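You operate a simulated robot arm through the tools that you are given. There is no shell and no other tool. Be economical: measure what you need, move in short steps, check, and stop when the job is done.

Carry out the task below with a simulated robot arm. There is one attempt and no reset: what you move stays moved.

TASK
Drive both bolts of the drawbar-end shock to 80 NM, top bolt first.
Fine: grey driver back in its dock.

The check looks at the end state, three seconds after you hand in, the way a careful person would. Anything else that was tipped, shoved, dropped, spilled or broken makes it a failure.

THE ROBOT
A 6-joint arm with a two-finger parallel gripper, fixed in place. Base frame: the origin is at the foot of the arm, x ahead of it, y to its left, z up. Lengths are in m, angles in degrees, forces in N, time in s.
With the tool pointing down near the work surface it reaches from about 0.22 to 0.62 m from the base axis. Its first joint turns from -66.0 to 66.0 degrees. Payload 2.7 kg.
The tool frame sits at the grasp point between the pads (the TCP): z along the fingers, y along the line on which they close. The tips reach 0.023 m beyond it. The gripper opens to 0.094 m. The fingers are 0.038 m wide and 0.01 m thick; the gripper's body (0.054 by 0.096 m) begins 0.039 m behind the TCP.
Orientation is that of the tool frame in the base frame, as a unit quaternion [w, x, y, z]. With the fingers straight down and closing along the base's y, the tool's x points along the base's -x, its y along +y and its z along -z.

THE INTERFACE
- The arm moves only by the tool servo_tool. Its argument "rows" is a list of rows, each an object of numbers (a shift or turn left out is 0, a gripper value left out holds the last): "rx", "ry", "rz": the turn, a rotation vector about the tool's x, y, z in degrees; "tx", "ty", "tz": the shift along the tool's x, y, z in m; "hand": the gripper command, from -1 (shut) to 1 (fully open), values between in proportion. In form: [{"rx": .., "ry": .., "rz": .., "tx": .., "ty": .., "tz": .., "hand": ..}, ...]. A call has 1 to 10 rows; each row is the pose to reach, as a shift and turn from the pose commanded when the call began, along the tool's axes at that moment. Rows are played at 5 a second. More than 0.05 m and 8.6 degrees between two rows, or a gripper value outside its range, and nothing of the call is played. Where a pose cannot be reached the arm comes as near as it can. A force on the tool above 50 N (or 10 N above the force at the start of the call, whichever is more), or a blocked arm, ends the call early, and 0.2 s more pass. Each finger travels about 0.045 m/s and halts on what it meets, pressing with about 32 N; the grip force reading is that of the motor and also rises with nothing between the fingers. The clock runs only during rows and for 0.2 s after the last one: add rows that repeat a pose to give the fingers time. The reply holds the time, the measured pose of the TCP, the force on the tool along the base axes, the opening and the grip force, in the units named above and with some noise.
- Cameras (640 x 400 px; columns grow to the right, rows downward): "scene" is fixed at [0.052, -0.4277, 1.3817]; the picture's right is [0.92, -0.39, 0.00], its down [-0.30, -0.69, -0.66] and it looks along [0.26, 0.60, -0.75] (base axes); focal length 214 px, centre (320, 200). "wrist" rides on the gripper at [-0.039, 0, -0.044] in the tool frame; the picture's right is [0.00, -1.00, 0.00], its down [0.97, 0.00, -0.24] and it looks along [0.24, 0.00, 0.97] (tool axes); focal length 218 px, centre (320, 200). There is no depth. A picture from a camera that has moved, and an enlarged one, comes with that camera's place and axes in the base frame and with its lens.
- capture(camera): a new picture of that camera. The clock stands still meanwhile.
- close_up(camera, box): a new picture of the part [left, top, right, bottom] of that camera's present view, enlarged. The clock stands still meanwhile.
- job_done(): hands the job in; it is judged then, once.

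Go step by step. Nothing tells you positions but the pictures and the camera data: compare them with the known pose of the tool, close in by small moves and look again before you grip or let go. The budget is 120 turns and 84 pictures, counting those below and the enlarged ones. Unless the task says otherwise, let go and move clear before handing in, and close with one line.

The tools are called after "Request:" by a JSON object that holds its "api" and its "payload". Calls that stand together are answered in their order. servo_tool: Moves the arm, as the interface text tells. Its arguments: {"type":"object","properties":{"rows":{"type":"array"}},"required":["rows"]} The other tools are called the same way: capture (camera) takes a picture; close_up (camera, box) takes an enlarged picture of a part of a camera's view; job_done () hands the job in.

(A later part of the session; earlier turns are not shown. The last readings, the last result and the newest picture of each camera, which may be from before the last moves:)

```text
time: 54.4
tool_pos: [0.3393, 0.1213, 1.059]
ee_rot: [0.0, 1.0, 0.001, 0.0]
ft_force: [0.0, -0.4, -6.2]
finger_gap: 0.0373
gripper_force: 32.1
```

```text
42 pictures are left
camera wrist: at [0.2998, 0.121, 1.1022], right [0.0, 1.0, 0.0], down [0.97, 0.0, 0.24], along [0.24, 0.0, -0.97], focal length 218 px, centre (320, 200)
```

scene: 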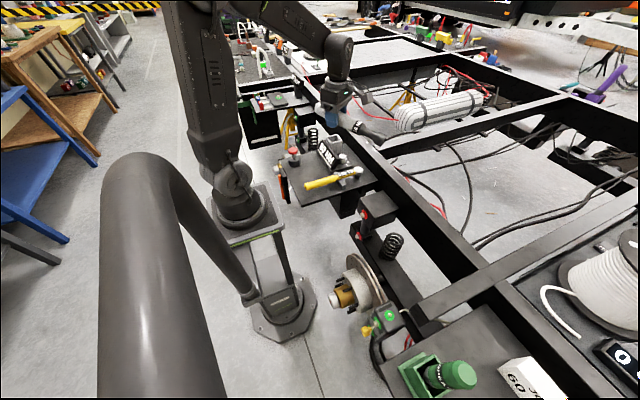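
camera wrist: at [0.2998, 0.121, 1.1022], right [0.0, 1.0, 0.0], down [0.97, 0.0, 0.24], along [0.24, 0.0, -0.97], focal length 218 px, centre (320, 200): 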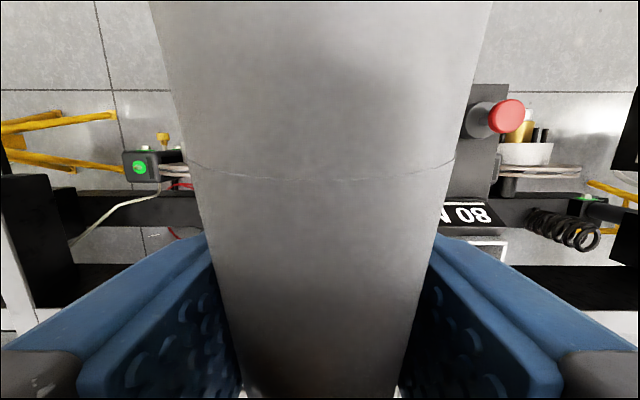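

The driver faces +x. I now need precise bolt positions: high zoom of the loose shock from the scene camera.

Request:
{"api": "close_up", "payload": {"camera": "scene", "box": [345, 190, 401, 250]}}

Request:
{"api": "close_up", "payload": {"camera": "scene", "box": [290, 40, 410, 150]}}

```text
6.67 times, centred on (373, 220) of scene
camera zoom: at [0.052, -0.4277, 1.3817], right [0.92, -0.39, 0.0], down [-0.3, -0.69, -0.66], along [0.26, 0.6, -0.75], focal length 1430 px, centre (-33, 67)
```

zoom: 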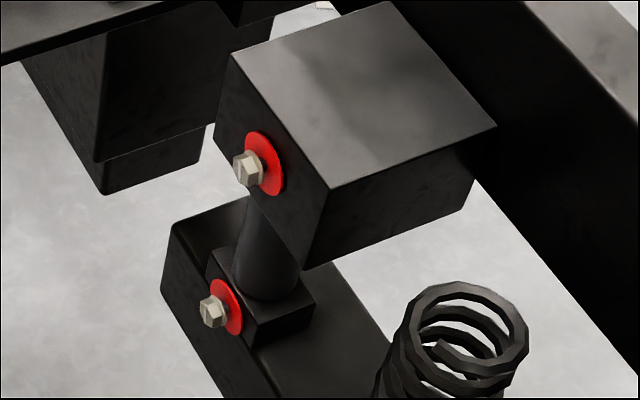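

```text
3.64 times, centred on (350, 95) of scene
camera zoom: at [0.052, -0.4277, 1.3817], right [0.92, -0.39, 0.0], down [-0.3, -0.69, -0.66], along [0.26, 0.6, -0.75], focal length 780 px, centre (211, 582)
```

zoom: 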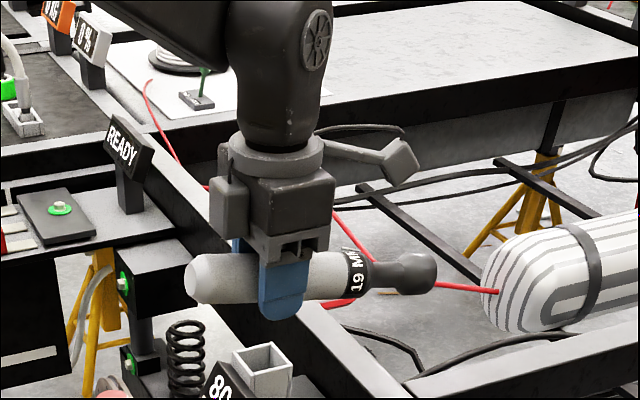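

Driver is the 19 mm one. I take the bolt heads at about (0.435, 0.007, 0.652) and (0.435, 0.007, 0.480). Level the driver and move back and across to y≈0.007, staying high.

Request:
{"api": "servo_tool", "payload": {"rows": [{"tx": -0.02, "ty": 0.025, "tz": 0.0, "ry": 2.5}, {"tx": -0.04, "ty": 0.055, "tz": 0.01, "ry": 5}, {"tx": -0.065, "ty": 0.085, "tz": 0.02, "ry": 7.5}, {"tx": -0.09, "ty": 0.114, "tz": 0.03, "ry": 10}, {"tx": -0.104, "ty": 0.114, "tz": 0.07, "ry": 10}, {"tx": -0.104, "ty": 0.114, "tz": 0.115, "ry": 10}, {"tx": -0.104, "ty": 0.114, "tz": 0.16, "ry": 10}, {"tx": -0.104, "ty": 0.114, "tz": 0.209, "ry": 10}]}}

Request:
{"api": "capture", "payload": {"camera": "scene"}}

```text
time: 56.2
tool_pos: [0.2699, 0.0049, 0.8435]
ee_rot: [-0.016, 0.996, 0.002, 0.086]
ft_force: [0.4, 0.3, -4.5]
finger_gap: 0.0369
gripper_force: 32.4
out of reach, approached as far as the arm can: row 5, 6, 7, 8
```

```text
39 pictures are left
```

scene: 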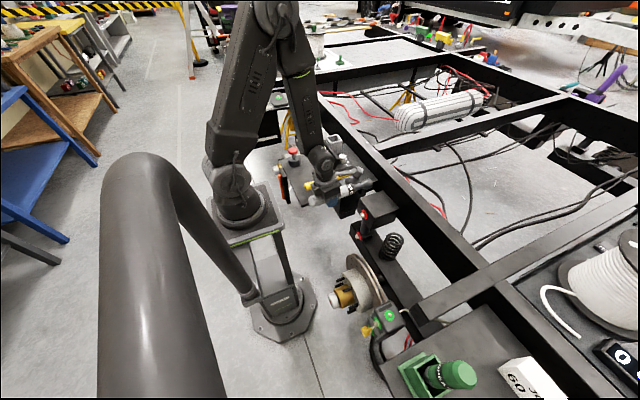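

The arm folds to its limit at this height (x≈0.27). Lower down it should reach further back; I descend a little while staying above the block to check.

Request:
{"api": "servo_tool", "payload": {"rows": [{"tx": -0.006, "tz": 0.0345}, {"tx": -0.012, "tz": 0.069}]}}

Request:
{"api": "close_up", "payload": {"camera": "scene", "box": [280, 110, 440, 250]}}

```text
time: 56.8
tool_pos: [0.2644, 0.008, 0.7713]
ee_rot: [-0.005, 0.996, -0.002, 0.087]
ft_force: [0.6, -0.3, -6.0]
finger_gap: 0.0369
gripper_force: 32.3
out of reach, approached as far as the arm can: row 1, 2
```

```text
2.86 times, centred on (360, 180) of scene
camera zoom: at [0.052, -0.4277, 1.3817], right [0.92, -0.39, 0.0], down [-0.3, -0.69, -0.66], along [0.26, 0.6, -0.75], focal length 613 px, centre (206, 257)
```

zoom: 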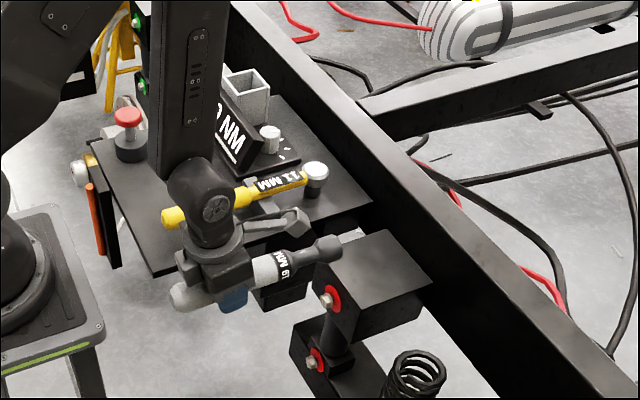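

The arm can't pull back behind x≈0.264 with this grip, and the long reach ahead (0.177) needs x≈0.24. I'll re-dock the driver and regrip it lower (closer to the socket), so first back up and reverse the swing.

Request:
{"api": "servo_tool", "payload": {"rows": [{"tx": 0.0177, "tz": -0.0426}, {"tx": 0.0403, "tz": -0.0843}, {"tx": 0.0629, "tz": -0.126}, {"tx": 0.0855, "tz": -0.1677}, {"tx": 0.1023, "tz": -0.2054, "ty": -0.02}, {"tx": 0.1174, "tz": -0.2332, "ty": -0.045, "ry": -3}, {"tx": 0.1209, "tz": -0.2529, "ty": -0.08, "ry": -6}, {"tx": 0.124, "tz": -0.2706, "ty": -0.113, "ry": -10}]}}

Request:
{"api": "servo_tool", "payload": {"rows": [{"rz": 8.5}, {"rz": 17}, {"rz": 25.5}, {"rz": 34}, {"rz": 42.5}, {"rz": 51}, {"rz": 59.5}, {"rz": 68}, {"rz": 76.5}, {"rz": 85}]}}

Request:
{"api": "servo_tool", "payload": {"rows": [{"rz": 8}, {"rz": 16}, {"rz": 24}, {"rz": 32}, {"rz": 40}, {"rz": 48}, {"rz": 56}]}}

```text
time: 58.6
tool_pos: [0.3395, 0.1217, 1.059]
ee_rot: [0.001, 1.0, 0.001, -0.001]
ft_force: [-0.3, 0.6, -5.2]
finger_gap: 0.0372
gripper_force: 32.1
out of reach, approached as far as the arm can: row 1, 2
```

```text
time: 60.8
tool_pos: [0.3393, 0.1219, 1.0597]
ee_rot: [0.001, 0.737, -0.676, 0.001]
ft_force: [-0.3, 0.7, -5.6]
finger_gap: 0.037
gripper_force: 32.4
```

```text
time: 62.4
tool_pos: [0.3396, 0.1212, 1.059]
ee_rot: [-0.001, -0.333, 0.943, -0.001]
ft_force: [-0.4, 0.6, -5.8]
finger_gap: 0.0371
gripper_force: 31.6
```

Back above; move over to the dock, then tilt the driver upright well above it.

Request:
{"api": "servo_tool", "payload": {"rows": [{"tx": -0.037, "ty": 0.016}, {"tx": -0.074, "ty": 0.032}, {"tx": -0.111, "ty": 0.048}, {"tx": -0.148, "ty": 0.064}, {"tx": -0.185, "ty": 0.08}, {"tx": -0.222, "ty": 0.097}, {"tx": -0.259, "ty": 0.1136, "tz": 0.02}]}}

Request:
{"api": "servo_tool", "payload": {"rows": [{"ry": -8}, {"ry": -16}, {"ry": -24}, {"ry": -32}, {"ry": -40}, {"ry": -48}, {"ry": -56}, {"ry": -64}, {"ry": -72}, {"ry": -80}]}}

Request:
{"api": "close_up", "payload": {"camera": "scene", "box": [260, 40, 400, 170]}}

```text
time: 64.0
tool_pos: [0.4713, 0.3735, 1.037]
ee_rot: [-0.001, -0.333, 0.943, -0.001]
ft_force: [0.1, -0.3, -5.4]
finger_gap: 0.0371
gripper_force: 32.8
```

```text
time: 66.2
tool_pos: [0.4691, 0.3713, 1.0377]
ee_rot: [0.606, -0.256, 0.722, 0.213]
ft_force: [0.6, -0.5, -5.6]
finger_gap: 0.0371
gripper_force: 31.6
out of reach, approached as far as the arm can: row 6, 7, 8
```

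```text
3.08 times, centred on (330, 105) of scene
camera zoom: at [0.0521, -0.4276, 1.3817], right [0.92, -0.39, 0.0], down [-0.3, -0.69, -0.66], along [0.26, 0.6, -0.75], focal length 660 px, centre (289, 492)
```

zoom: 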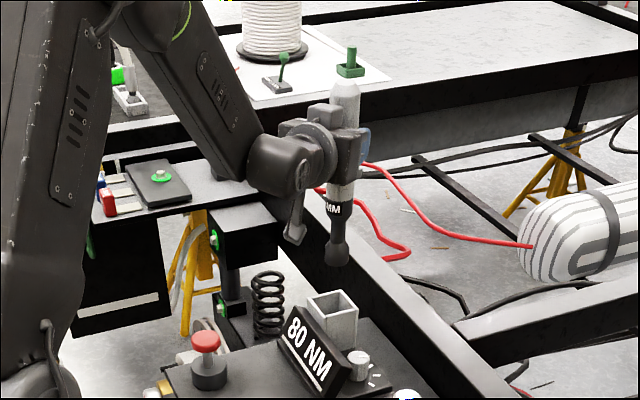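

Request:
{"api": "servo_tool", "payload": {"rows": [{"tx": 0.03, "tz": 0.0083, "ty": 0.001}, {"tx": 0.06, "tz": 0.0136, "ty": 0.001}, {"tx": 0.09, "tz": 0.019, "ty": 0.001}, {"tx": 0.12, "tz": 0.0242, "ty": 0.001}, {"tx": 0.135, "tz": 0.027, "ty": 0.001}, {"tx": 0.145, "tz": 0.0288, "ty": 0.001}]}}

Request:
{"api": "close_up", "payload": {"camera": "scene", "box": [260, 60, 400, 170]}}

```text
time: 67.6
tool_pos: [0.4726, 0.3763, 0.8925]
ee_rot: [0.608, -0.255, 0.72, 0.215]
ft_force: [-2.8, -1.2, 4.2]
finger_gap: 0.037
gripper_force: 32.2
```

```text
3.64 times, centred on (330, 115) of scene
camera zoom: at [0.0519, -0.4278, 1.3817], right [0.92, -0.39, 0.0], down [-0.3, -0.69, -0.66], along [0.26, 0.6, -0.75], focal length 780 px, centre (284, 509)
```

zoom: 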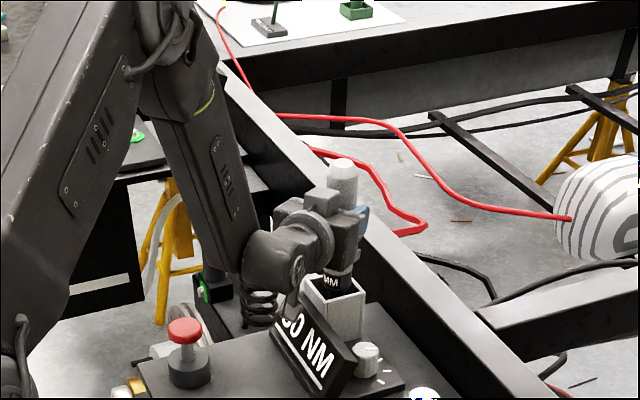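

Driver is back in its dock (bottom contact felt). For a lower grip the gripper's side stalk would hit the sign, so I'll release, back off, raise, and flip the gripper 180° before regripping lower.

Request:
{"api": "servo_tool", "payload": {"rows": [{"hand": -0.1}, {"hand": 0.3}, {"hand": 0.4}, {"hand": 0.4}, {"tz": -0.035, "tx": 0.006}, {"tz": -0.07, "tx": 0.012}, {"tz": -0.11, "tx": 0.014}, {"tz": -0.12, "tx": -0.03}, {"tz": -0.128, "tx": -0.07}, {"tz": -0.135, "tx": -0.115}]}}

Request:
{"api": "capture", "payload": {"camera": "wrist"}}

```text
time: 69.8
tool_pos: [0.3872, 0.301, 1.0296]
ee_rot: [0.605, -0.258, 0.722, 0.215]
ft_force: [0.3, -0.4, 0.3]
finger_gap: 0.0662
gripper_force: 0.0
```

```text
35 pictures are left
camera wrist: at [0.3577, 0.278, 1.0746], right [0.63, -0.78, 0.0], down [-0.31, -0.26, -0.91], along [0.71, 0.58, -0.41], focal length 218 px, centre (320, 200)
```

wrist: 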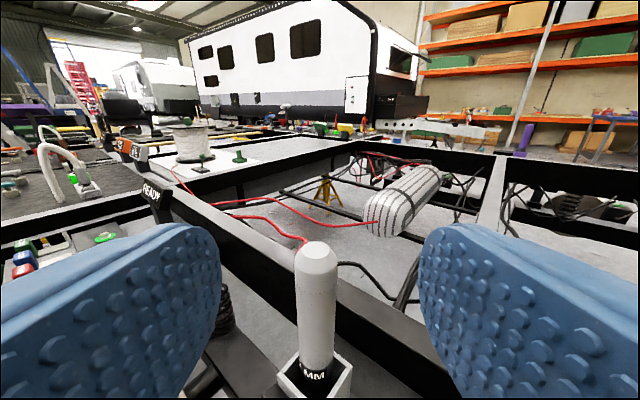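

Driver stands upright in the dock. Now flip the gripper by +180° about its axis.

Request:
{"api": "servo_tool", "payload": {"rows": [{"rz": 8.5}, {"rz": 17}, {"rz": 25.5}, {"rz": 34}, {"rz": 42.5}, {"rz": 51}, {"rz": 59.5}, {"rz": 68}, {"rz": 76.5}, {"rz": 85}]}}

Request:
{"api": "servo_tool", "payload": {"rows": [{"rz": 8}, {"rz": 16}, {"rz": 24}, {"rz": 32}, {"rz": 40}, {"rz": 48}, {"rz": 56}, {"rz": 64}, {"rz": 72}, {"rz": 80}]}}

Request:
{"api": "servo_tool", "payload": {"rows": [{"rz": 8}, {"rz": 15}, {"rz": 15}]}}

Request:
{"api": "capture", "payload": {"camera": "wrist"}}

```text
time: 72.0
tool_pos: [0.3837, 0.3031, 1.0274]
ee_rot: [0.3, 0.3, 0.705, 0.567]
ft_force: [-1.2, 0.6, 0.5]
finger_gap: 0.0659
gripper_force: 0.1
```

```text
time: 74.2
tool_pos: [0.385, 0.3045, 1.0283]
ee_rot: [-0.135, 0.683, 0.348, 0.628]
ft_force: [0.6, -0.7, -0.2]
finger_gap: 0.066
gripper_force: 0.1
```

```text
time: 75.0
tool_pos: [0.3765, 0.3148, 1.035]
ee_rot: [-0.207, 0.723, 0.256, 0.608]
ft_force: [0.7, 0.5, 0.1]
finger_gap: 0.0657
gripper_force: 0.0
out of reach, approached as far as the arm can: row 2, 3
```

```text
34 pictures are left
camera wrist: at [0.3373, 0.2835, 1.0035], right [-0.62, 0.78, -0.01], down [-0.06, -0.03, 1.0], along [0.78, 0.62, 0.06], focal length 218 px, centre (320, 200)
```

wrist: 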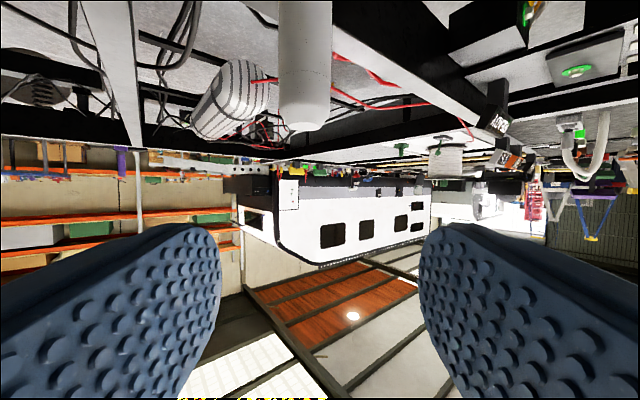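

The flip is essentially complete (orientation within ~1°). Descend to the lower grip height at a standoff and check.

Request:
{"api": "servo_tool", "payload": {"rows": [{"tx": -0.04, "ty": 0.003, "tz": 0.01}, {"tx": -0.08, "ty": 0.006, "tz": 0.02}, {"tx": -0.12, "ty": 0.009, "tz": 0.03}, {"tx": -0.15, "ty": 0.0125, "tz": 0.036}, {"tx": -0.175, "ty": 0.0125, "tz": 0.039}]}}

Request:
{"api": "capture", "payload": {"camera": "wrist"}}

Request:
{"api": "close_up", "payload": {"camera": "scene", "box": [240, 70, 400, 170]}}

```text
time: 76.2
tool_pos: [0.3977, 0.3413, 0.8674]
ee_rot: [-0.174, 0.72, 0.273, 0.614]
ft_force: [-0.1, -0.3, -1.3]
finger_gap: 0.0658
gripper_force: 0.1
out of reach, approached as far as the arm can: row 1, 2, 3, 4, 5
```

```text
33 pictures are left
camera wrist: at [0.3586, 0.309, 0.837], right [-0.61, 0.79, -0.08], down [-0.1, 0.03, 0.99], along [0.79, 0.61, 0.06], focal length 218 px, centre (320, 200)
```

wrist: 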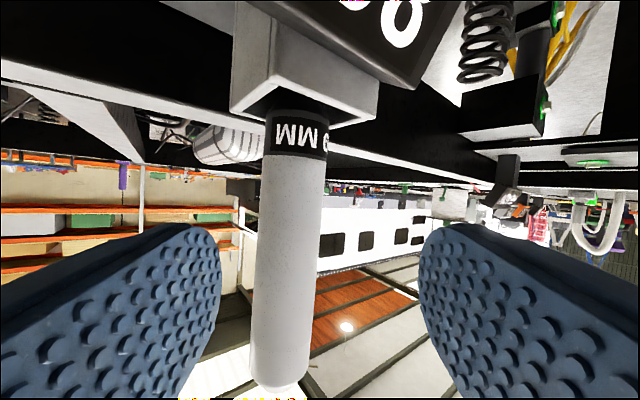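

```text
4.00 times, centred on (320, 120) of scene
camera zoom: at [0.052, -0.4277, 1.3817], right [0.92, -0.39, 0.0], down [-0.3, -0.69, -0.66], along [0.26, 0.6, -0.75], focal length 858 px, centre (320, 520)
```

zoom: 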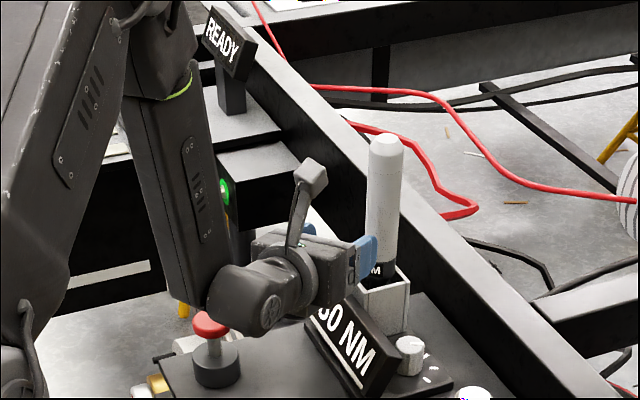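

Joint limit causes ~5° roll error with this azimuth. I'll approach from a larger azimuth (≈53°), which unloads that joint and also keeps the forearm away from the red button.

Request:
{"api": "servo_tool", "payload": {"rows": [{"tx": -0.003, "ty": 0.015, "tz": -0.005, "rx": 5.5, "ry": 0.4, "rz": 0.6}, {"tx": -0.006, "ty": 0.03, "tz": -0.01, "rx": 11, "ry": 0.9, "rz": 1.2}, {"tx": -0.0086, "ty": 0.044, "tz": -0.0149, "rx": 16.5, "ry": 1.3, "rz": 1.8}, {"tx": -0.0086, "ty": 0.044, "tz": -0.0149, "rx": 16.5, "ry": 1.3, "rz": 1.8}]}}

Request:
{"api": "capture", "payload": {"camera": "wrist"}}

Request:
{"api": "close_up", "payload": {"camera": "scene", "box": [240, 70, 400, 170]}}

```text
time: 77.2
tool_pos: [0.3881, 0.2974, 0.8567]
ee_rot: [-0.228, 0.674, 0.367, 0.6]
ft_force: [0.2, -0.4, 0.7]
finger_gap: 0.0659
gripper_force: 0.2
out of reach, approached as far as the arm can: row 1, 2, 3, 4
```

```text
31 pictures are left
camera wrist: at [0.3591, 0.256, 0.8254], right [-0.77, 0.63, -0.13], down [-0.14, 0.03, 0.99], along [0.62, 0.78, 0.06], focal length 218 px, centre (320, 200)
```

wrist: 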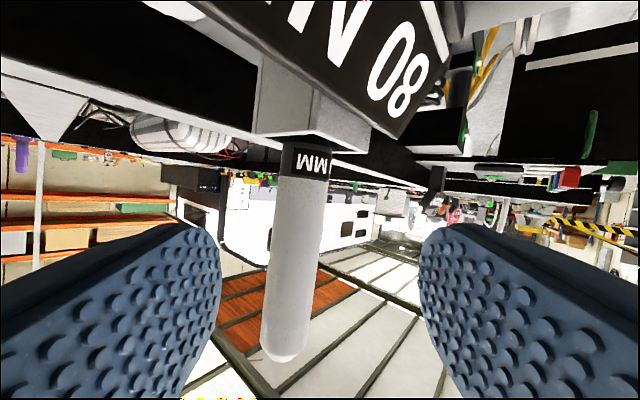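

```text
4.00 times, centred on (320, 120) of scene
camera zoom: at [0.052, -0.4277, 1.3817], right [0.92, -0.39, 0.0], down [-0.3, -0.69, -0.66], along [0.26, 0.6, -0.75], focal length 858 px, centre (320, 520)
```

zoom: 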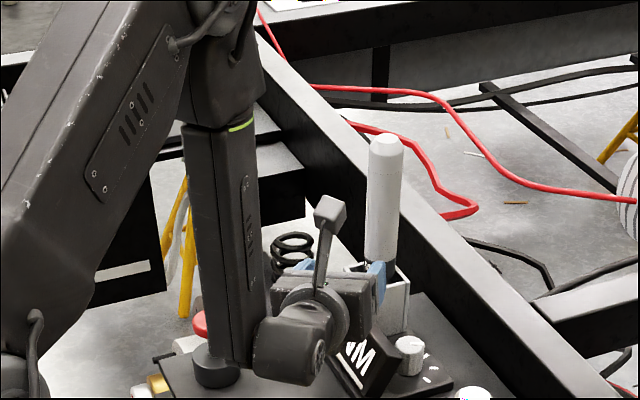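

Wrong direction: roll error grew. I'll go the other way, to azimuth ≈18°, a bit higher, and check both the roll and clearance to the red button.

Request:
{"api": "servo_tool", "payload": {"rows": [{"tx": 0.025, "ty": -0.003, "tz": -0.005}, {"tx": 0.045, "ty": -0.006, "tz": 0.0, "rx": -6.1, "ry": -0.4, "rz": 2.6}, {"tx": 0.05, "ty": -0.013, "tz": 0.005, "rx": -12.2, "ry": -0.8, "rz": 5.2}, {"tx": 0.052, "ty": -0.02, "tz": 0.011, "rx": -18.4, "ry": -1.2, "rz": 7.7}, {"tx": 0.052, "ty": -0.027, "tz": 0.016, "rx": -24.5, "ry": -1.6, "rz": 10.3}, {"tx": 0.052, "ty": -0.033, "tz": 0.021, "rx": -30.6, "ry": -2, "rz": 12.9}, {"tx": 0.052, "ty": -0.033, "tz": 0.021, "rx": -30.6, "ry": -2, "rz": 12.9}]}}

Request:
{"api": "capture", "payload": {"camera": "wrist"}}

Request:
{"api": "close_up", "payload": {"camera": "scene", "box": [240, 70, 400, 170]}}

```text
time: 78.8
tool_pos: [0.3786, 0.3442, 0.9005]
ee_rot: [-0.103, 0.756, 0.123, 0.634]
ft_force: [0.0, 0.3, -0.8]
finger_gap: 0.0659
gripper_force: 0.0
out of reach, approached as far as the arm can: row 2
```

```text
29 pictures are left
camera wrist: at [0.3296, 0.3285, 0.8685], right [-0.31, 0.95, 0.0], down [-0.06, -0.02, 1.0], along [0.95, 0.31, 0.07], focal length 218 px, centre (320, 200)
```

wrist: 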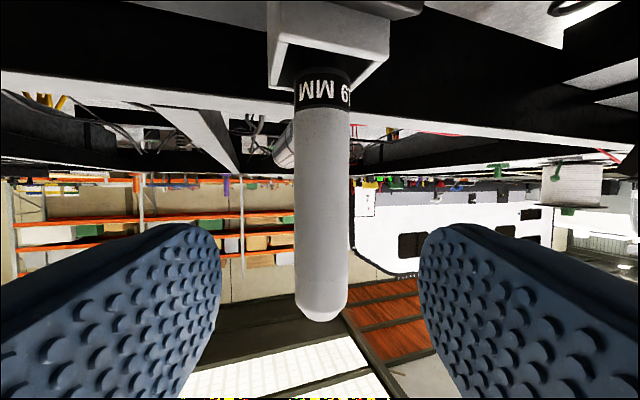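

```text
4.00 times, centred on (320, 120) of scene
camera zoom: at [0.052, -0.4277, 1.3817], right [0.92, -0.39, 0.0], down [-0.3, -0.69, -0.66], along [0.26, 0.6, -0.75], focal length 858 px, centre (320, 520)
```

zoom: 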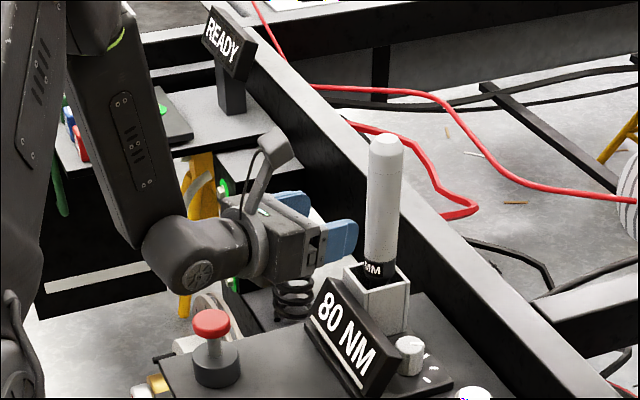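

Orientation is now exact, driver centred, and the wrist is well above the red button. Lower 4.5 cm and go forward onto the handle.

Request:
{"api": "servo_tool", "payload": {"rows": [{"tx": -0.022, "tz": 0.004}, {"tx": -0.0443, "tz": 0.0078}, {"tx": -0.0385, "tz": 0.04}, {"tx": -0.033, "tz": 0.072}, {"tx": -0.027, "tz": 0.104}, {"tx": -0.027, "tz": 0.104}]}}

Request:
{"api": "capture", "payload": {"camera": "wrist"}}

Request:
{"api": "close_up", "payload": {"camera": "scene", "box": [240, 70, 400, 170]}}

```text
time: 80.2
tool_pos: [0.4708, 0.3759, 0.8548]
ee_rot: [-0.102, 0.757, 0.122, 0.634]
ft_force: [-0.2, -0.3, -0.5]
finger_gap: 0.0658
gripper_force: 0.0
```

```text
27 pictures are left
camera wrist: at [0.4224, 0.3601, 0.8242], right [-0.31, 0.95, 0.0], down [-0.06, -0.02, 1.0], along [0.95, 0.31, 0.07], focal length 218 px, centre (320, 200)
```

wrist: 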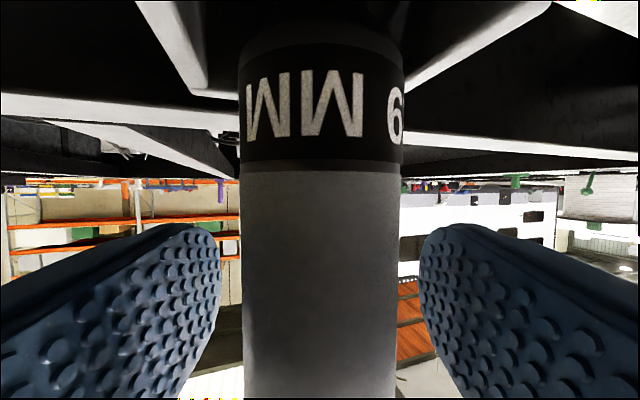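

```text
4.00 times, centred on (320, 120) of scene
camera zoom: at [0.052, -0.4277, 1.3817], right [0.92, -0.39, 0.0], down [-0.3, -0.69, -0.66], along [0.26, 0.6, -0.75], focal length 858 px, centre (320, 520)
```

zoom: 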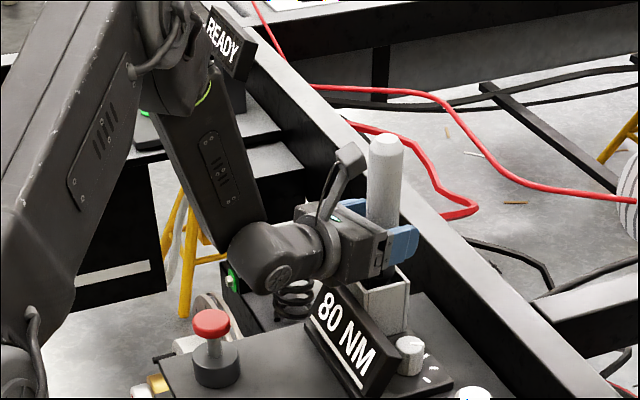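

Perfectly centred with the stalk above and clear. Grip and lift.

Request:
{"api": "servo_tool", "payload": {"rows": [{"hand": -0.3}, {"hand": -1}, {"hand": -1}, {"hand": -1}, {"hand": -1}]}}

Request:
{"api": "servo_tool", "payload": {"rows": [{"tx": 0.0296, "tz": -0.0052}, {"tx": 0.059, "tz": -0.0104}, {"tx": 0.0886, "tz": -0.0156}, {"tx": 0.118, "tz": -0.021}, {"tx": 0.148, "tz": -0.026}]}}

Request:
{"api": "close_up", "payload": {"camera": "scene", "box": [240, 30, 400, 170]}}

```text
time: 81.4
tool_pos: [0.4688, 0.3769, 0.8564]
ee_rot: [-0.102, 0.756, 0.123, 0.634]
ft_force: [0.0, 2.3, 0.1]
finger_gap: 0.0368
gripper_force: 31.7
```

```text
time: 82.6
tool_pos: [0.4688, 0.3755, 1.0045]
ee_rot: [-0.102, 0.757, 0.123, 0.634]
ft_force: [-0.1, 0.3, -5.9]
finger_gap: 0.0369
gripper_force: 32.0
```

```text
2.86 times, centred on (320, 100) of scene
camera zoom: at [0.0521, -0.4276, 1.3817], right [0.92, -0.39, 0.0], down [-0.3, -0.69, -0.66], along [0.26, 0.6, -0.75], focal length 613 px, centre (320, 486)
```

zoom: 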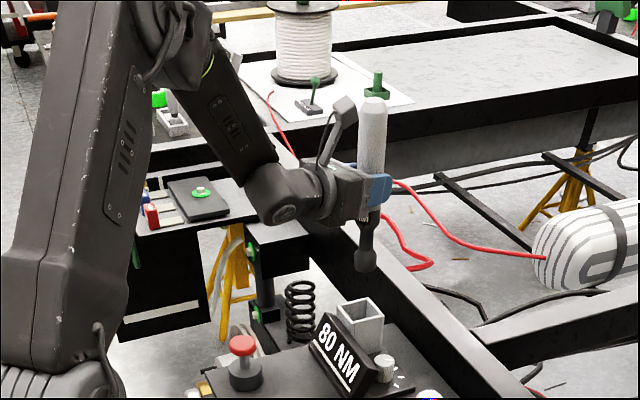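

Lifted. Tilt to vertical, move to open space, and swing the driver forward (unwinding the wrist).

Request:
{"api": "servo_tool", "payload": {"rows": [{"ry": -8}, {"ry": -16}, {"ry": -24}, {"ry": -32}, {"ry": -40}, {"ry": -48}, {"ry": -56}, {"ry": -64}, {"ry": -72}, {"ry": -80}]}}

Request:
{"api": "servo_tool", "payload": {"rows": [{"tx": -0.029, "ty": 0.029, "tz": -0.008}, {"tx": -0.058, "ty": 0.058, "tz": -0.016}, {"tx": -0.087, "ty": 0.087, "tz": -0.024}, {"tx": -0.116, "ty": 0.116, "tz": -0.032}, {"tx": -0.145, "ty": 0.145, "tz": -0.04}, {"tx": -0.174, "ty": 0.174, "tz": -0.048}, {"tx": -0.202, "ty": 0.202, "tz": -0.055}]}}

Request:
{"api": "servo_tool", "payload": {"rows": [{"rz": -8.5}, {"rz": -17}, {"rz": -25.5}, {"rz": -34}, {"rz": -42.5}, {"rz": -51}, {"rz": -59.5}, {"rz": -68}, {"rz": -76.5}, {"rz": -85}]}}

Request:
{"api": "servo_tool", "payload": {"rows": [{"rz": -8}, {"rz": -16}, {"rz": -24}, {"rz": -32}, {"rz": -40}, {"rz": -48}, {"rz": -56}, {"rz": -64}, {"rz": -72}, {"rz": -77}]}}

Request:
{"api": "close_up", "payload": {"camera": "scene", "box": [280, 30, 440, 170]}}

```text
time: 84.8
tool_pos: [0.4428, 0.3546, 0.9809]
ee_rot: [0.104, 0.979, 0.159, 0.081]
ft_force: [0.5, 0.8, -6.0]
finger_gap: 0.037
gripper_force: 31.5
out of reach, approached as far as the arm can: row 7, 8, 9, 10
```

```text
time: 86.4
tool_pos: [0.304, 0.1114, 1.0548]
ee_rot: [0.103, 0.979, 0.158, 0.081]
ft_force: [0.8, -0.4, -5.6]
finger_gap: 0.0368
gripper_force: 31.7
```

```text
time: 88.6
tool_pos: [0.3034, 0.1101, 1.0559]
ee_rot: [0.132, 0.614, 0.778, -0.011]
ft_force: [0.4, 1.0, -5.2]
finger_gap: 0.0368
gripper_force: 32.3
```

```text
time: 90.8
tool_pos: [0.3024, 0.1106, 1.0564]
ee_rot: [0.096, -0.005, 0.991, -0.09]
ft_force: [-0.1, -0.3, -6.2]
finger_gap: 0.0367
gripper_force: 32.5
```

```text
2.86 times, centred on (360, 100) of scene
camera zoom: at [0.052, -0.4277, 1.3817], right [0.92, -0.39, 0.0], down [-0.3, -0.69, -0.66], along [0.26, 0.6, -0.75], focal length 613 px, centre (206, 486)
```

zoom: 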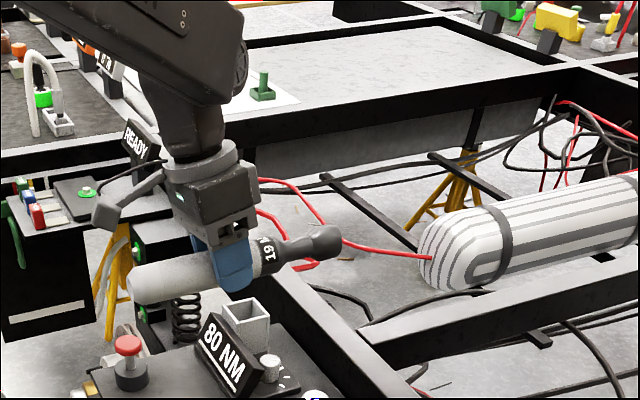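

Slight orientation residue; I correct it to the driver-level pose while moving to y≈0.007, then descend to z≈0.86.

Request:
{"api": "servo_tool", "payload": {"rows": [{"tx": 0.001, "ty": -0.03, "tz": 0.006, "rx": -3.4, "ry": 0.4, "rz": 0.5}, {"tx": 0.002, "ty": -0.065, "tz": 0.012, "rx": -6.8, "ry": 0.8, "rz": 1.0}, {"tx": 0.0028, "ty": -0.102, "tz": 0.0183, "rx": -10.2, "ry": 1.1, "rz": 1.5}, {"tx": 0.0166, "ty": -0.095, "tz": 0.055, "rx": -10.2, "ry": 1.1, "rz": 1.5}, {"tx": 0.0303, "ty": -0.088, "tz": 0.0914, "rx": -10.2, "ry": 1.1, "rz": 1.5}, {"tx": 0.044, "ty": -0.081, "tz": 0.128, "rx": -10.2, "ry": 1.1, "rz": 1.5}, {"tx": 0.0578, "ty": -0.074, "tz": 0.1645, "rx": -10.2, "ry": 1.1, "rz": 1.5}, {"tx": 0.0716, "ty": -0.0671, "tz": 0.201, "rx": -10.2, "ry": 1.1, "rz": 1.5}]}}

Request:
{"api": "close_up", "payload": {"camera": "scene", "box": [290, 110, 430, 250]}}

```text
time: 92.6
tool_pos: [0.257, 0.0086, 0.8459]
ee_rot: [0.09, 0.002, 0.996, -0.011]
ft_force: [1.5, 0.0, -5.6]
finger_gap: 0.0366
gripper_force: 31.5
out of reach, approached as far as the arm can: row 1, 2, 3, 4, 5, 6, 7, 8
```

```text
2.86 times, centred on (360, 180) of scene
camera zoom: at [0.052, -0.4277, 1.3817], right [0.92, -0.39, 0.0], down [-0.3, -0.69, -0.66], along [0.26, 0.6, -0.75], focal length 613 px, centre (206, 257)
```

zoom: 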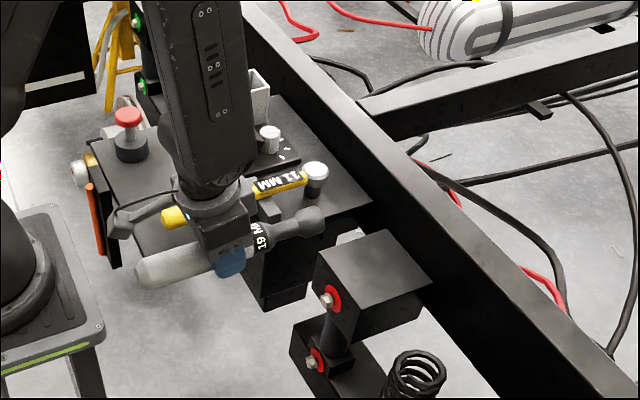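

Driver level with tip at x≈0.40. Descend toward the top bolt height with ~2 cm standoff.

Request:
{"api": "servo_tool", "payload": {"rows": [{"tx": 0.007, "ty": 0.0007, "tz": 0.04}, {"tx": 0.0135, "ty": 0.0015, "tz": 0.08}, {"tx": 0.02, "ty": 0.002, "tz": 0.12}, {"tx": 0.025, "ty": 0.0025, "tz": 0.16}, {"tx": 0.029, "ty": 0.003, "tz": 0.192}]}}

Request:
{"api": "close_up", "payload": {"camera": "scene", "box": [310, 170, 410, 270]}}

```text
time: 93.8
tool_pos: [0.2874, 0.0301, 0.7889]
ee_rot: [0.084, 0.002, 0.996, -0.002]
ft_force: [0.1, -0.3, -6.1]
finger_gap: 0.0368
gripper_force: 31.8
out of reach, approached as far as the arm can: row 1, 2, 3, 4, 5
```

```text
4.00 times, centred on (360, 220) of scene
camera zoom: at [0.052, -0.4277, 1.3817], right [0.92, -0.39, 0.0], down [-0.3, -0.69, -0.66], along [0.26, 0.6, -0.75], focal length 858 px, centre (160, 120)
```

zoom: 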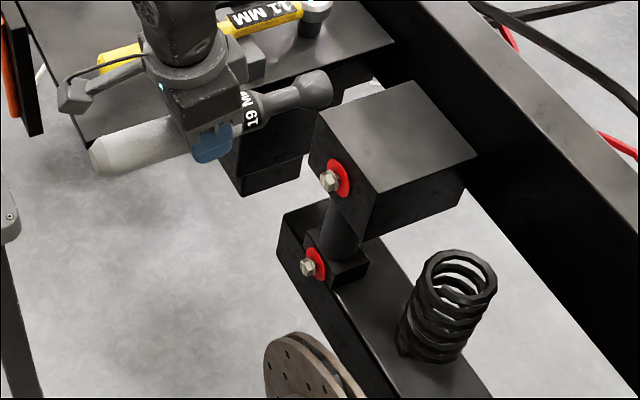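

The wrist is near its singular pose here (tool aligned with forearm). I'll tilt the tool further forward (≈30°) at y≈−0.06, clear of the block, to get past it, then descend and level later.

Request:
{"api": "servo_tool", "payload": {"rows": [{"tx": -0.01, "ty": -0.02, "tz": -0.005, "ry": -5}, {"tx": -0.02, "ty": -0.045, "tz": -0.005, "ry": -10}, {"tx": -0.027, "ty": -0.07, "tz": -0.005, "ry": -15}, {"tx": -0.034, "ty": -0.09, "tz": -0.005, "ry": -20}, {"tx": -0.034, "ty": -0.09, "tz": -0.005, "ry": -20}]}}

```text
time: 95.0
tool_pos: [0.3214, -0.0615, 0.7982]
ee_rot: [0.258, 0.003, 0.966, -0.001]
ft_force: [-0.8, -0.8, -5.4]
finger_gap: 0.0365
gripper_force: 32.1
out of reach, approached as far as the arm can: row 1
```

Request:
{"api": "servo_tool", "payload": {"rows": [{"tx": 0.0274, "tz": 0.0342}, {"tx": 0.0549, "tz": 0.0684}, {"tx": 0.0823, "tz": 0.1026}]}}

Request:
{"api": "close_up", "payload": {"camera": "scene", "box": [310, 170, 430, 290]}}

```text
time: 95.8
tool_pos: [0.3025, -0.0619, 0.6661]
ee_rot: [0.259, 0.003, 0.966, -0.001]
ft_force: [0.0, 0.8, -6.3]
finger_gap: 0.0365
gripper_force: 31.4
```

```text
3.33 times, centred on (370, 230) of scene
camera zoom: at [0.052, -0.4277, 1.3817], right [0.92, -0.39, 0.0], down [-0.3, -0.69, -0.66], along [0.26, 0.6, -0.75], focal length 715 px, centre (153, 100)
```

zoom: 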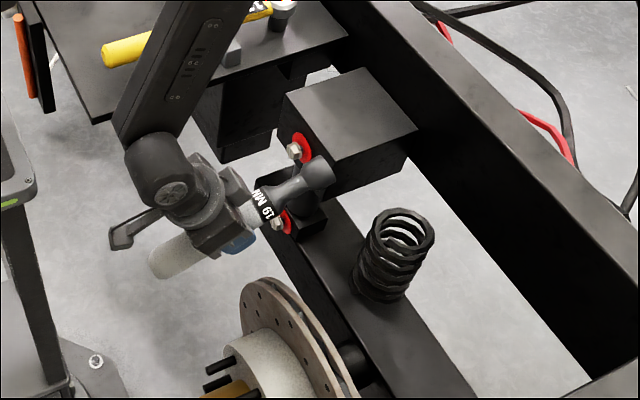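

Past the singularity, with plenty of room. Level the driver and back up to standoff, still at y≈−0.06.

Request:
{"api": "servo_tool", "payload": {"rows": [{"tx": 0.0123, "tz": -0.0017, "ry": 6.7}, {"tx": 0.0246, "tz": -0.0035, "ry": 13.4}, {"tx": 0.0369, "tz": -0.0052, "ry": 20}, {"tx": 0.0369, "tz": -0.0052, "ry": 20}]}}

Request:
{"api": "close_up", "payload": {"camera": "scene", "box": [330, 180, 410, 260]}}

```text
time: 96.8
tool_pos: [0.2679, -0.0613, 0.6532]
ee_rot: [0.086, 0.003, 0.996, 0.0]
ft_force: [0.1, 0.5, -5.1]
finger_gap: 0.0366
gripper_force: 32.3
```

```text
5.00 times, centred on (370, 220) of scene
camera zoom: at [0.052, -0.4277, 1.3817], right [0.92, -0.39, 0.0], down [-0.3, -0.69, -0.66], along [0.26, 0.6, -0.75], focal length 1072 px, centre (70, 100)
```

zoom: 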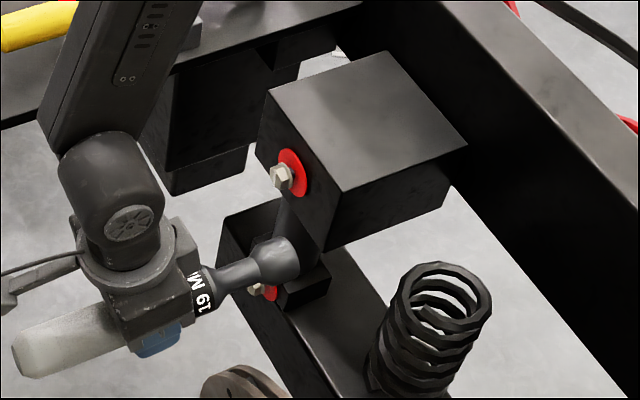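

Leveled exactly. Now slide to y≈0.007 in front of the top bolt.

Request:
{"api": "servo_tool", "payload": {"rows": [{"ty": 0.025}, {"ty": 0.05}, {"ty": 0.0685}, {"ty": 0.0685}]}}

Request:
{"api": "close_up", "payload": {"camera": "scene", "box": [340, 195, 390, 235]}}

```text
time: 97.8
tool_pos: [0.2682, 0.0066, 0.6517]
ee_rot: [0.086, 0.002, 0.996, 0.0]
ft_force: [0.3, -0.5, -6.2]
finger_gap: 0.0364
gripper_force: 32.1
```

```text
10.00 times, centred on (365, 215) of scene
camera zoom: at [0.052, -0.4277, 1.3817], right [0.92, -0.39, 0.0], down [-0.3, -0.69, -0.66], along [0.26, 0.6, -0.75], focal length 2145 px, centre (-130, 50)
```

zoom: 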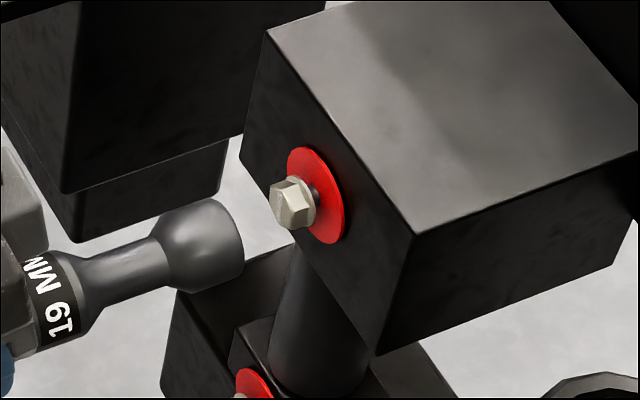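

The driver's axis passes about 6 mm low/right of the bolt in this view; correct by +6 mm z, +3 mm y, and advance 1 cm.

Request:
{"api": "servo_tool", "payload": {"rows": [{"tx": -0.001, "ty": 0.003, "tz": -0.0059}, {"tx": -0.0128, "ty": 0.003, "tz": -0.0039}, {"tx": -0.0128, "ty": 0.003, "tz": -0.0039}]}}

Request:
{"api": "close_up", "payload": {"camera": "scene", "box": [340, 195, 390, 235]}}

```text
time: 98.6
tool_pos: [0.2796, 0.0094, 0.6576]
ee_rot: [0.087, 0.003, 0.996, -0.001]
ft_force: [-0.2, 0.4, -6.0]
finger_gap: 0.0366
gripper_force: 32.7
```

```text
10.00 times, centred on (365, 215) of scene
camera zoom: at [0.052, -0.4277, 1.3817], right [0.92, -0.39, 0.0], down [-0.3, -0.69, -0.66], along [0.26, 0.6, -0.75], focal length 2145 px, centre (-130, 50)
```

zoom: 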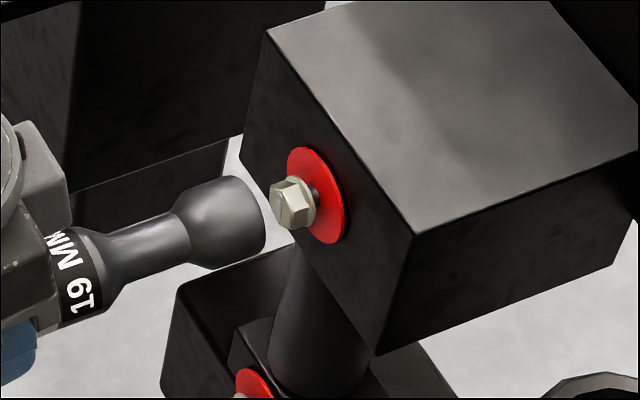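

Aligned now. Advance onto the bolt head in small steps watching force.

Request:
{"api": "servo_tool", "payload": {"rows": [{"tx": -0.004, "tz": 0.0007}, {"tx": -0.008, "tz": 0.0014}, {"tx": -0.012, "tz": 0.002}, {"tx": -0.012, "tz": 0.002}]}}

Request:
{"api": "close_up", "payload": {"camera": "scene", "box": [340, 195, 390, 235]}}

```text
time: 99.6
tool_pos: [0.2915, 0.0094, 0.6591]
ee_rot: [0.087, 0.004, 0.996, 0.0]
ft_force: [-0.2, 0.3, -6.2]
finger_gap: 0.0367
gripper_force: 31.6
```

```text
10.00 times, centred on (365, 215) of scene
camera zoom: at [0.052, -0.4277, 1.3817], right [0.92, -0.39, 0.0], down [-0.3, -0.69, -0.66], along [0.26, 0.6, -0.75], focal length 2145 px, centre (-130, 50)
```

zoom: 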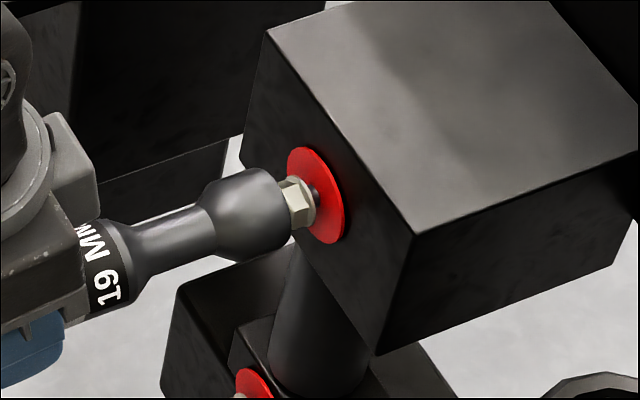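

The head is entering the socket with no contact force. Advance further.

Request:
{"api": "servo_tool", "payload": {"rows": [{"tx": -0.004, "tz": 0.0007}, {"tx": -0.008, "tz": 0.0014}, {"tx": -0.011, "tz": 0.0019}, {"tx": -0.011, "tz": 0.0019}, {"tx": -0.011, "tz": 0.0019}, {"tx": -0.011, "tz": 0.0019}]}}

Request:
{"api": "close_up", "payload": {"camera": "scene", "box": [330, 185, 400, 245]}}

```text
time: 101.0
tool_pos: [0.3034, 0.0098, 0.6581]
ee_rot: [0.087, 0.002, 0.996, 0.0]
ft_force: [-0.7, 0.0, -6.0]
finger_gap: 0.0365
gripper_force: 31.7
```

```text
6.67 times, centred on (365, 215) of scene
camera zoom: at [0.052, -0.4277, 1.3817], right [0.92, -0.39, 0.0], down [-0.3, -0.69, -0.66], along [0.26, 0.6, -0.75], focal length 1430 px, centre (20, 100)
```

zoom: 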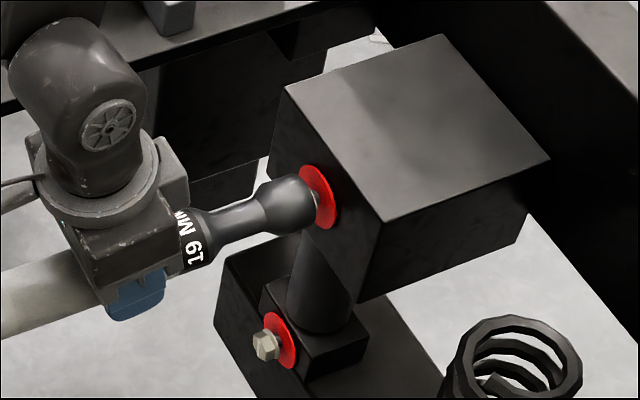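

Socket covers the head; still red. Press in a little more and dwell.

Request:
{"api": "servo_tool", "payload": {"rows": [{"tx": -0.003, "tz": 0.0005}, {"tx": -0.006, "tz": 0.001}, {"tx": -0.008, "tz": 0.0014}, {"tx": -0.008, "tz": 0.0014}, {"tx": -0.008, "tz": 0.0014}, {"tx": -0.008, "tz": 0.0014}, {"tx": -0.008, "tz": 0.0014}, {"tx": -0.008, "tz": 0.0014}]}}

Request:
{"api": "close_up", "payload": {"camera": "scene", "box": [330, 185, 400, 245]}}

```text
time: 102.8
tool_pos: [0.3125, 0.0106, 0.6583]
ee_rot: [0.089, 0.004, 0.996, 0.0]
ft_force: [0.0, 0.0, -5.0]
finger_gap: 0.0367
gripper_force: 31.9
```

```text
6.67 times, centred on (365, 215) of scene
camera zoom: at [0.052, -0.4277, 1.3817], right [0.92, -0.39, 0.0], down [-0.3, -0.69, -0.66], along [0.26, 0.6, -0.75], focal length 1430 px, centre (20, 100)
```

zoom: 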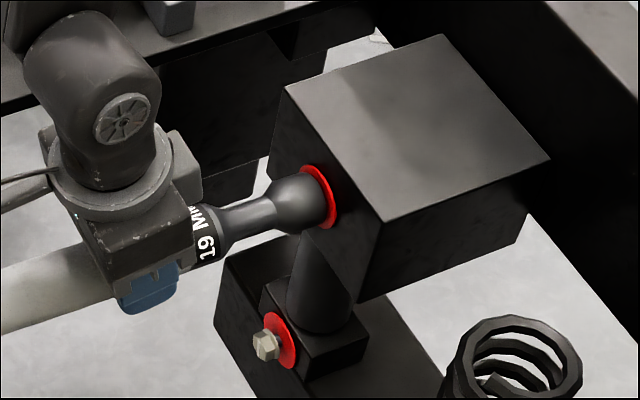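

Request:
{"api": "servo_tool", "payload": {"rows": [{"tx": -0.003, "tz": 0.0005}, {"tx": -0.005, "tz": 0.0008}, {"tx": -0.007, "tz": 0.0012}, {"tx": -0.009, "tz": 0.0015}, {"tx": -0.009, "tz": 0.0015}, {"tx": -0.009, "tz": 0.0015}, {"tx": -0.009, "tz": 0.0015}]}}

Request:
{"api": "close_up", "payload": {"camera": "scene", "box": [330, 185, 400, 245]}}

```text
time: 104.4
tool_pos: [0.3154, 0.0099, 0.6583]
ee_rot: [0.08, 0.003, 0.997, -0.001]
ft_force: [-28.2, -6.1, -3.8]
finger_gap: 0.0367
gripper_force: 32.2
```

```text
6.67 times, centred on (365, 215) of scene
camera zoom: at [0.0515, -0.4278, 1.3817], right [0.92, -0.39, 0.0], down [-0.3, -0.69, -0.66], along [0.26, 0.6, -0.75], focal length 1430 px, centre (20, 100)
```

zoom: 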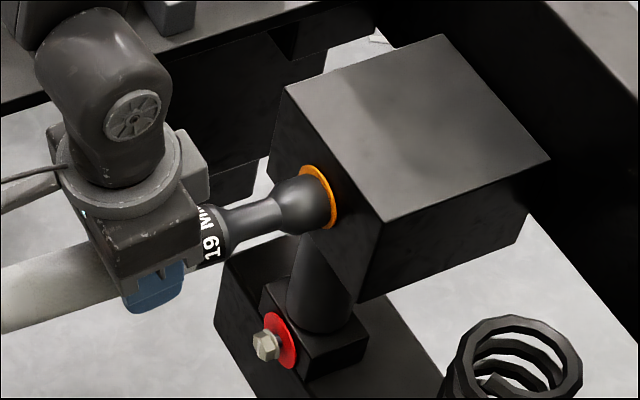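

Pressing at 28 N turned the ring orange — driving. Hold pressure and check.

Request:
{"api": "servo_tool", "payload": {"rows": [{"tx": 0}, {"tx": 0}, {"tx": 0}, {"tx": 0}, {"tx": 0}, {"tx": 0}]}}

Request:
{"api": "close_up", "payload": {"camera": "scene", "box": [330, 185, 400, 245]}}

```text
time: 105.8
tool_pos: [0.3154, 0.0092, 0.6575]
ee_rot: [0.08, 0.003, 0.997, -0.001]
ft_force: [-27.2, -5.9, -5.2]
finger_gap: 0.0364
gripper_force: 32.0
```

```text
6.67 times, centred on (365, 215) of scene
camera zoom: at [0.0516, -0.4278, 1.3817], right [0.92, -0.39, 0.0], down [-0.3, -0.69, -0.66], along [0.26, 0.6, -0.75], focal length 1430 px, centre (20, 100)
```

zoom: 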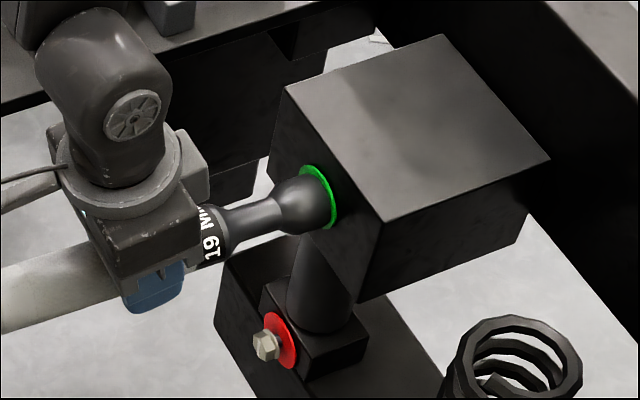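

Top bolt is green. Back straight off the head, then drop toward the lower bolt (≈0.172 m lower).

Request:
{"api": "servo_tool", "payload": {"rows": [{"tx": 0.015, "tz": -0.0026}, {"tx": 0.03, "tz": -0.0052}, {"tx": 0.045, "tz": -0.0078}, {"tx": 0.045, "tz": -0.0078}]}}

Request:
{"api": "servo_tool", "payload": {"rows": [{"tx": 0.0068, "tz": 0.0394}, {"tx": 0.0137, "tz": 0.0788}, {"tx": 0.0205, "tz": 0.118}, {"tx": 0.0255, "tz": 0.148}]}}

Request:
{"api": "close_up", "payload": {"camera": "scene", "box": [320, 195, 390, 255]}}

```text
time: 106.8
tool_pos: [0.2757, 0.0107, 0.6575]
ee_rot: [0.087, 0.002, 0.996, 0.0]
ft_force: [-0.3, 0.6, -4.8]
finger_gap: 0.0369
gripper_force: 31.9
```

```text
time: 107.8
tool_pos: [0.2761, 0.008, 0.5078]
ee_rot: [0.087, 0.002, 0.996, 0.0]
ft_force: [0.0, -0.1, -5.7]
finger_gap: 0.0363
gripper_force: 32.2
```

```text
6.67 times, centred on (355, 225) of scene
camera zoom: at [0.052, -0.4277, 1.3817], right [0.92, -0.39, 0.0], down [-0.3, -0.69, -0.66], along [0.26, 0.6, -0.75], focal length 1430 px, centre (87, 33)
```

zoom: 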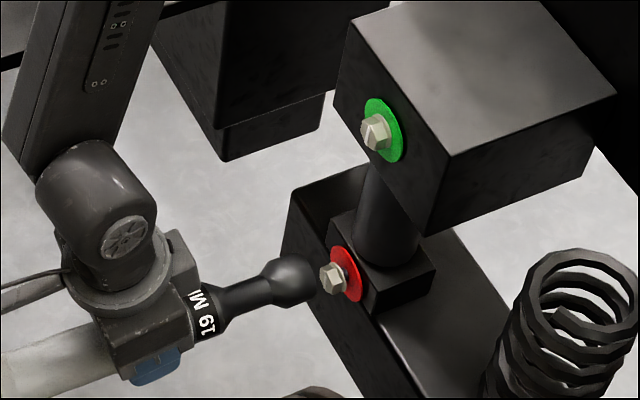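

Top stays green. Driver axis is ~14 mm above the lower bolt axis here; drop 15 mm and check alignment.

Request:
{"api": "servo_tool", "payload": {"rows": [{"tx": 0.0026, "tz": 0.0148}, {"tx": 0.0026, "tz": 0.0148}]}}

Request:
{"api": "close_up", "payload": {"camera": "scene", "box": [330, 210, 380, 250]}}

```text
time: 108.4
tool_pos: [0.276, 0.0097, 0.4922]
ee_rot: [0.087, 0.002, 0.996, 0.0]
ft_force: [0.0, -0.5, -6.2]
finger_gap: 0.0363
gripper_force: 31.8
```

```text
10.00 times, centred on (355, 230) of scene
camera zoom: at [0.052, -0.4277, 1.3817], right [0.92, -0.39, 0.0], down [-0.3, -0.69, -0.66], along [0.26, 0.6, -0.75], focal length 2145 px, centre (-30, -100)
```

zoom: 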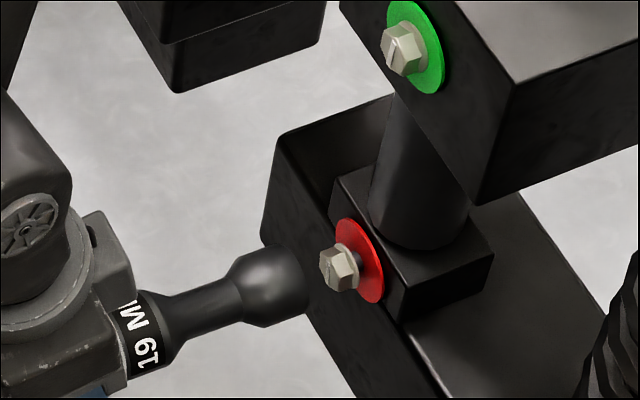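

Almost coaxial; lower 3 mm more and advance onto the head.

Request:
{"api": "servo_tool", "payload": {"rows": [{"tx": 0.0005, "tz": 0.003}, {"tx": -0.0075, "tz": 0.0044}, {"tx": -0.014, "tz": 0.0055}, {"tx": -0.02, "tz": 0.0065}, {"tx": -0.02, "tz": 0.0065}]}}

Request:
{"api": "close_up", "payload": {"camera": "scene", "box": [330, 210, 380, 250]}}

```text
time: 109.6
tool_pos: [0.2968, 0.01, 0.4899]
ee_rot: [0.088, 0.003, 0.996, 0.0]
ft_force: [0.5, -0.8, -5.4]
finger_gap: 0.0364
gripper_force: 31.7
```

```text
10.00 times, centred on (355, 230) of scene
camera zoom: at [0.052, -0.4277, 1.3817], right [0.92, -0.39, 0.0], down [-0.3, -0.69, -0.66], along [0.26, 0.6, -0.75], focal length 2145 px, centre (-30, -100)
```

zoom: 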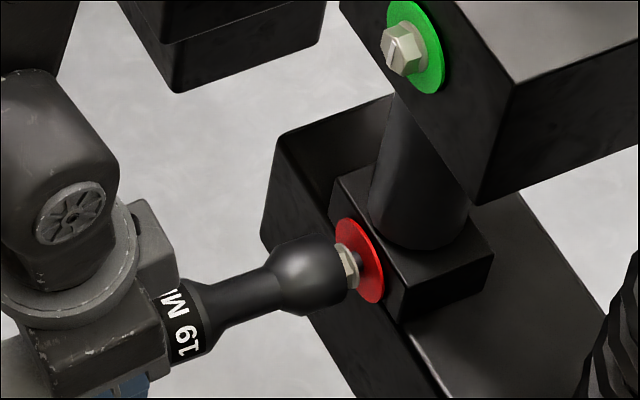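

Head is entering the socket cleanly. Press in and hold as for the first bolt.

Request:
{"api": "servo_tool", "payload": {"rows": [{"tx": -0.006, "tz": 0.001}, {"tx": -0.012, "tz": 0.002}, {"tx": -0.016, "tz": 0.0028}, {"tx": -0.02, "tz": 0.0035}, {"tx": -0.024, "tz": 0.0042}, {"tx": -0.024, "tz": 0.0042}]}}

Request:
{"api": "servo_tool", "payload": {"rows": [{"tx": 0}, {"tx": 0}, {"tx": 0}, {"tx": 0}, {"tx": 0}, {"tx": 0}, {"tx": 0}]}}

Request:
{"api": "close_up", "payload": {"camera": "scene", "box": [330, 210, 380, 250]}}

```text
time: 111.0
tool_pos: [0.3167, 0.0079, 0.4886]
ee_rot: [0.081, 0.004, 0.997, -0.001]
ft_force: [-23.3, -4.5, -2.8]
finger_gap: 0.0365
gripper_force: 32.2
```

```text
time: 112.6
tool_pos: [0.3156, 0.0073, 0.4886]
ee_rot: [0.081, 0.003, 0.997, -0.001]
ft_force: [-22.6, -3.9, -4.5]
finger_gap: 0.0365
gripper_force: 31.6
```

```text
10.00 times, centred on (355, 230) of scene
camera zoom: at [0.0518, -0.4277, 1.3817], right [0.92, -0.39, 0.0], down [-0.3, -0.69, -0.66], along [0.26, 0.6, -0.75], focal length 2145 px, centre (-30, -100)
```

zoom: 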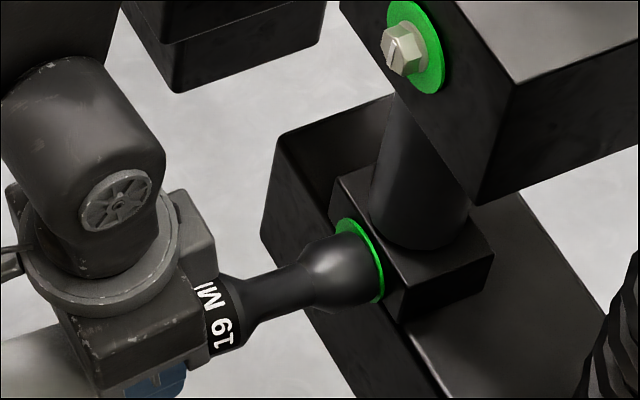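

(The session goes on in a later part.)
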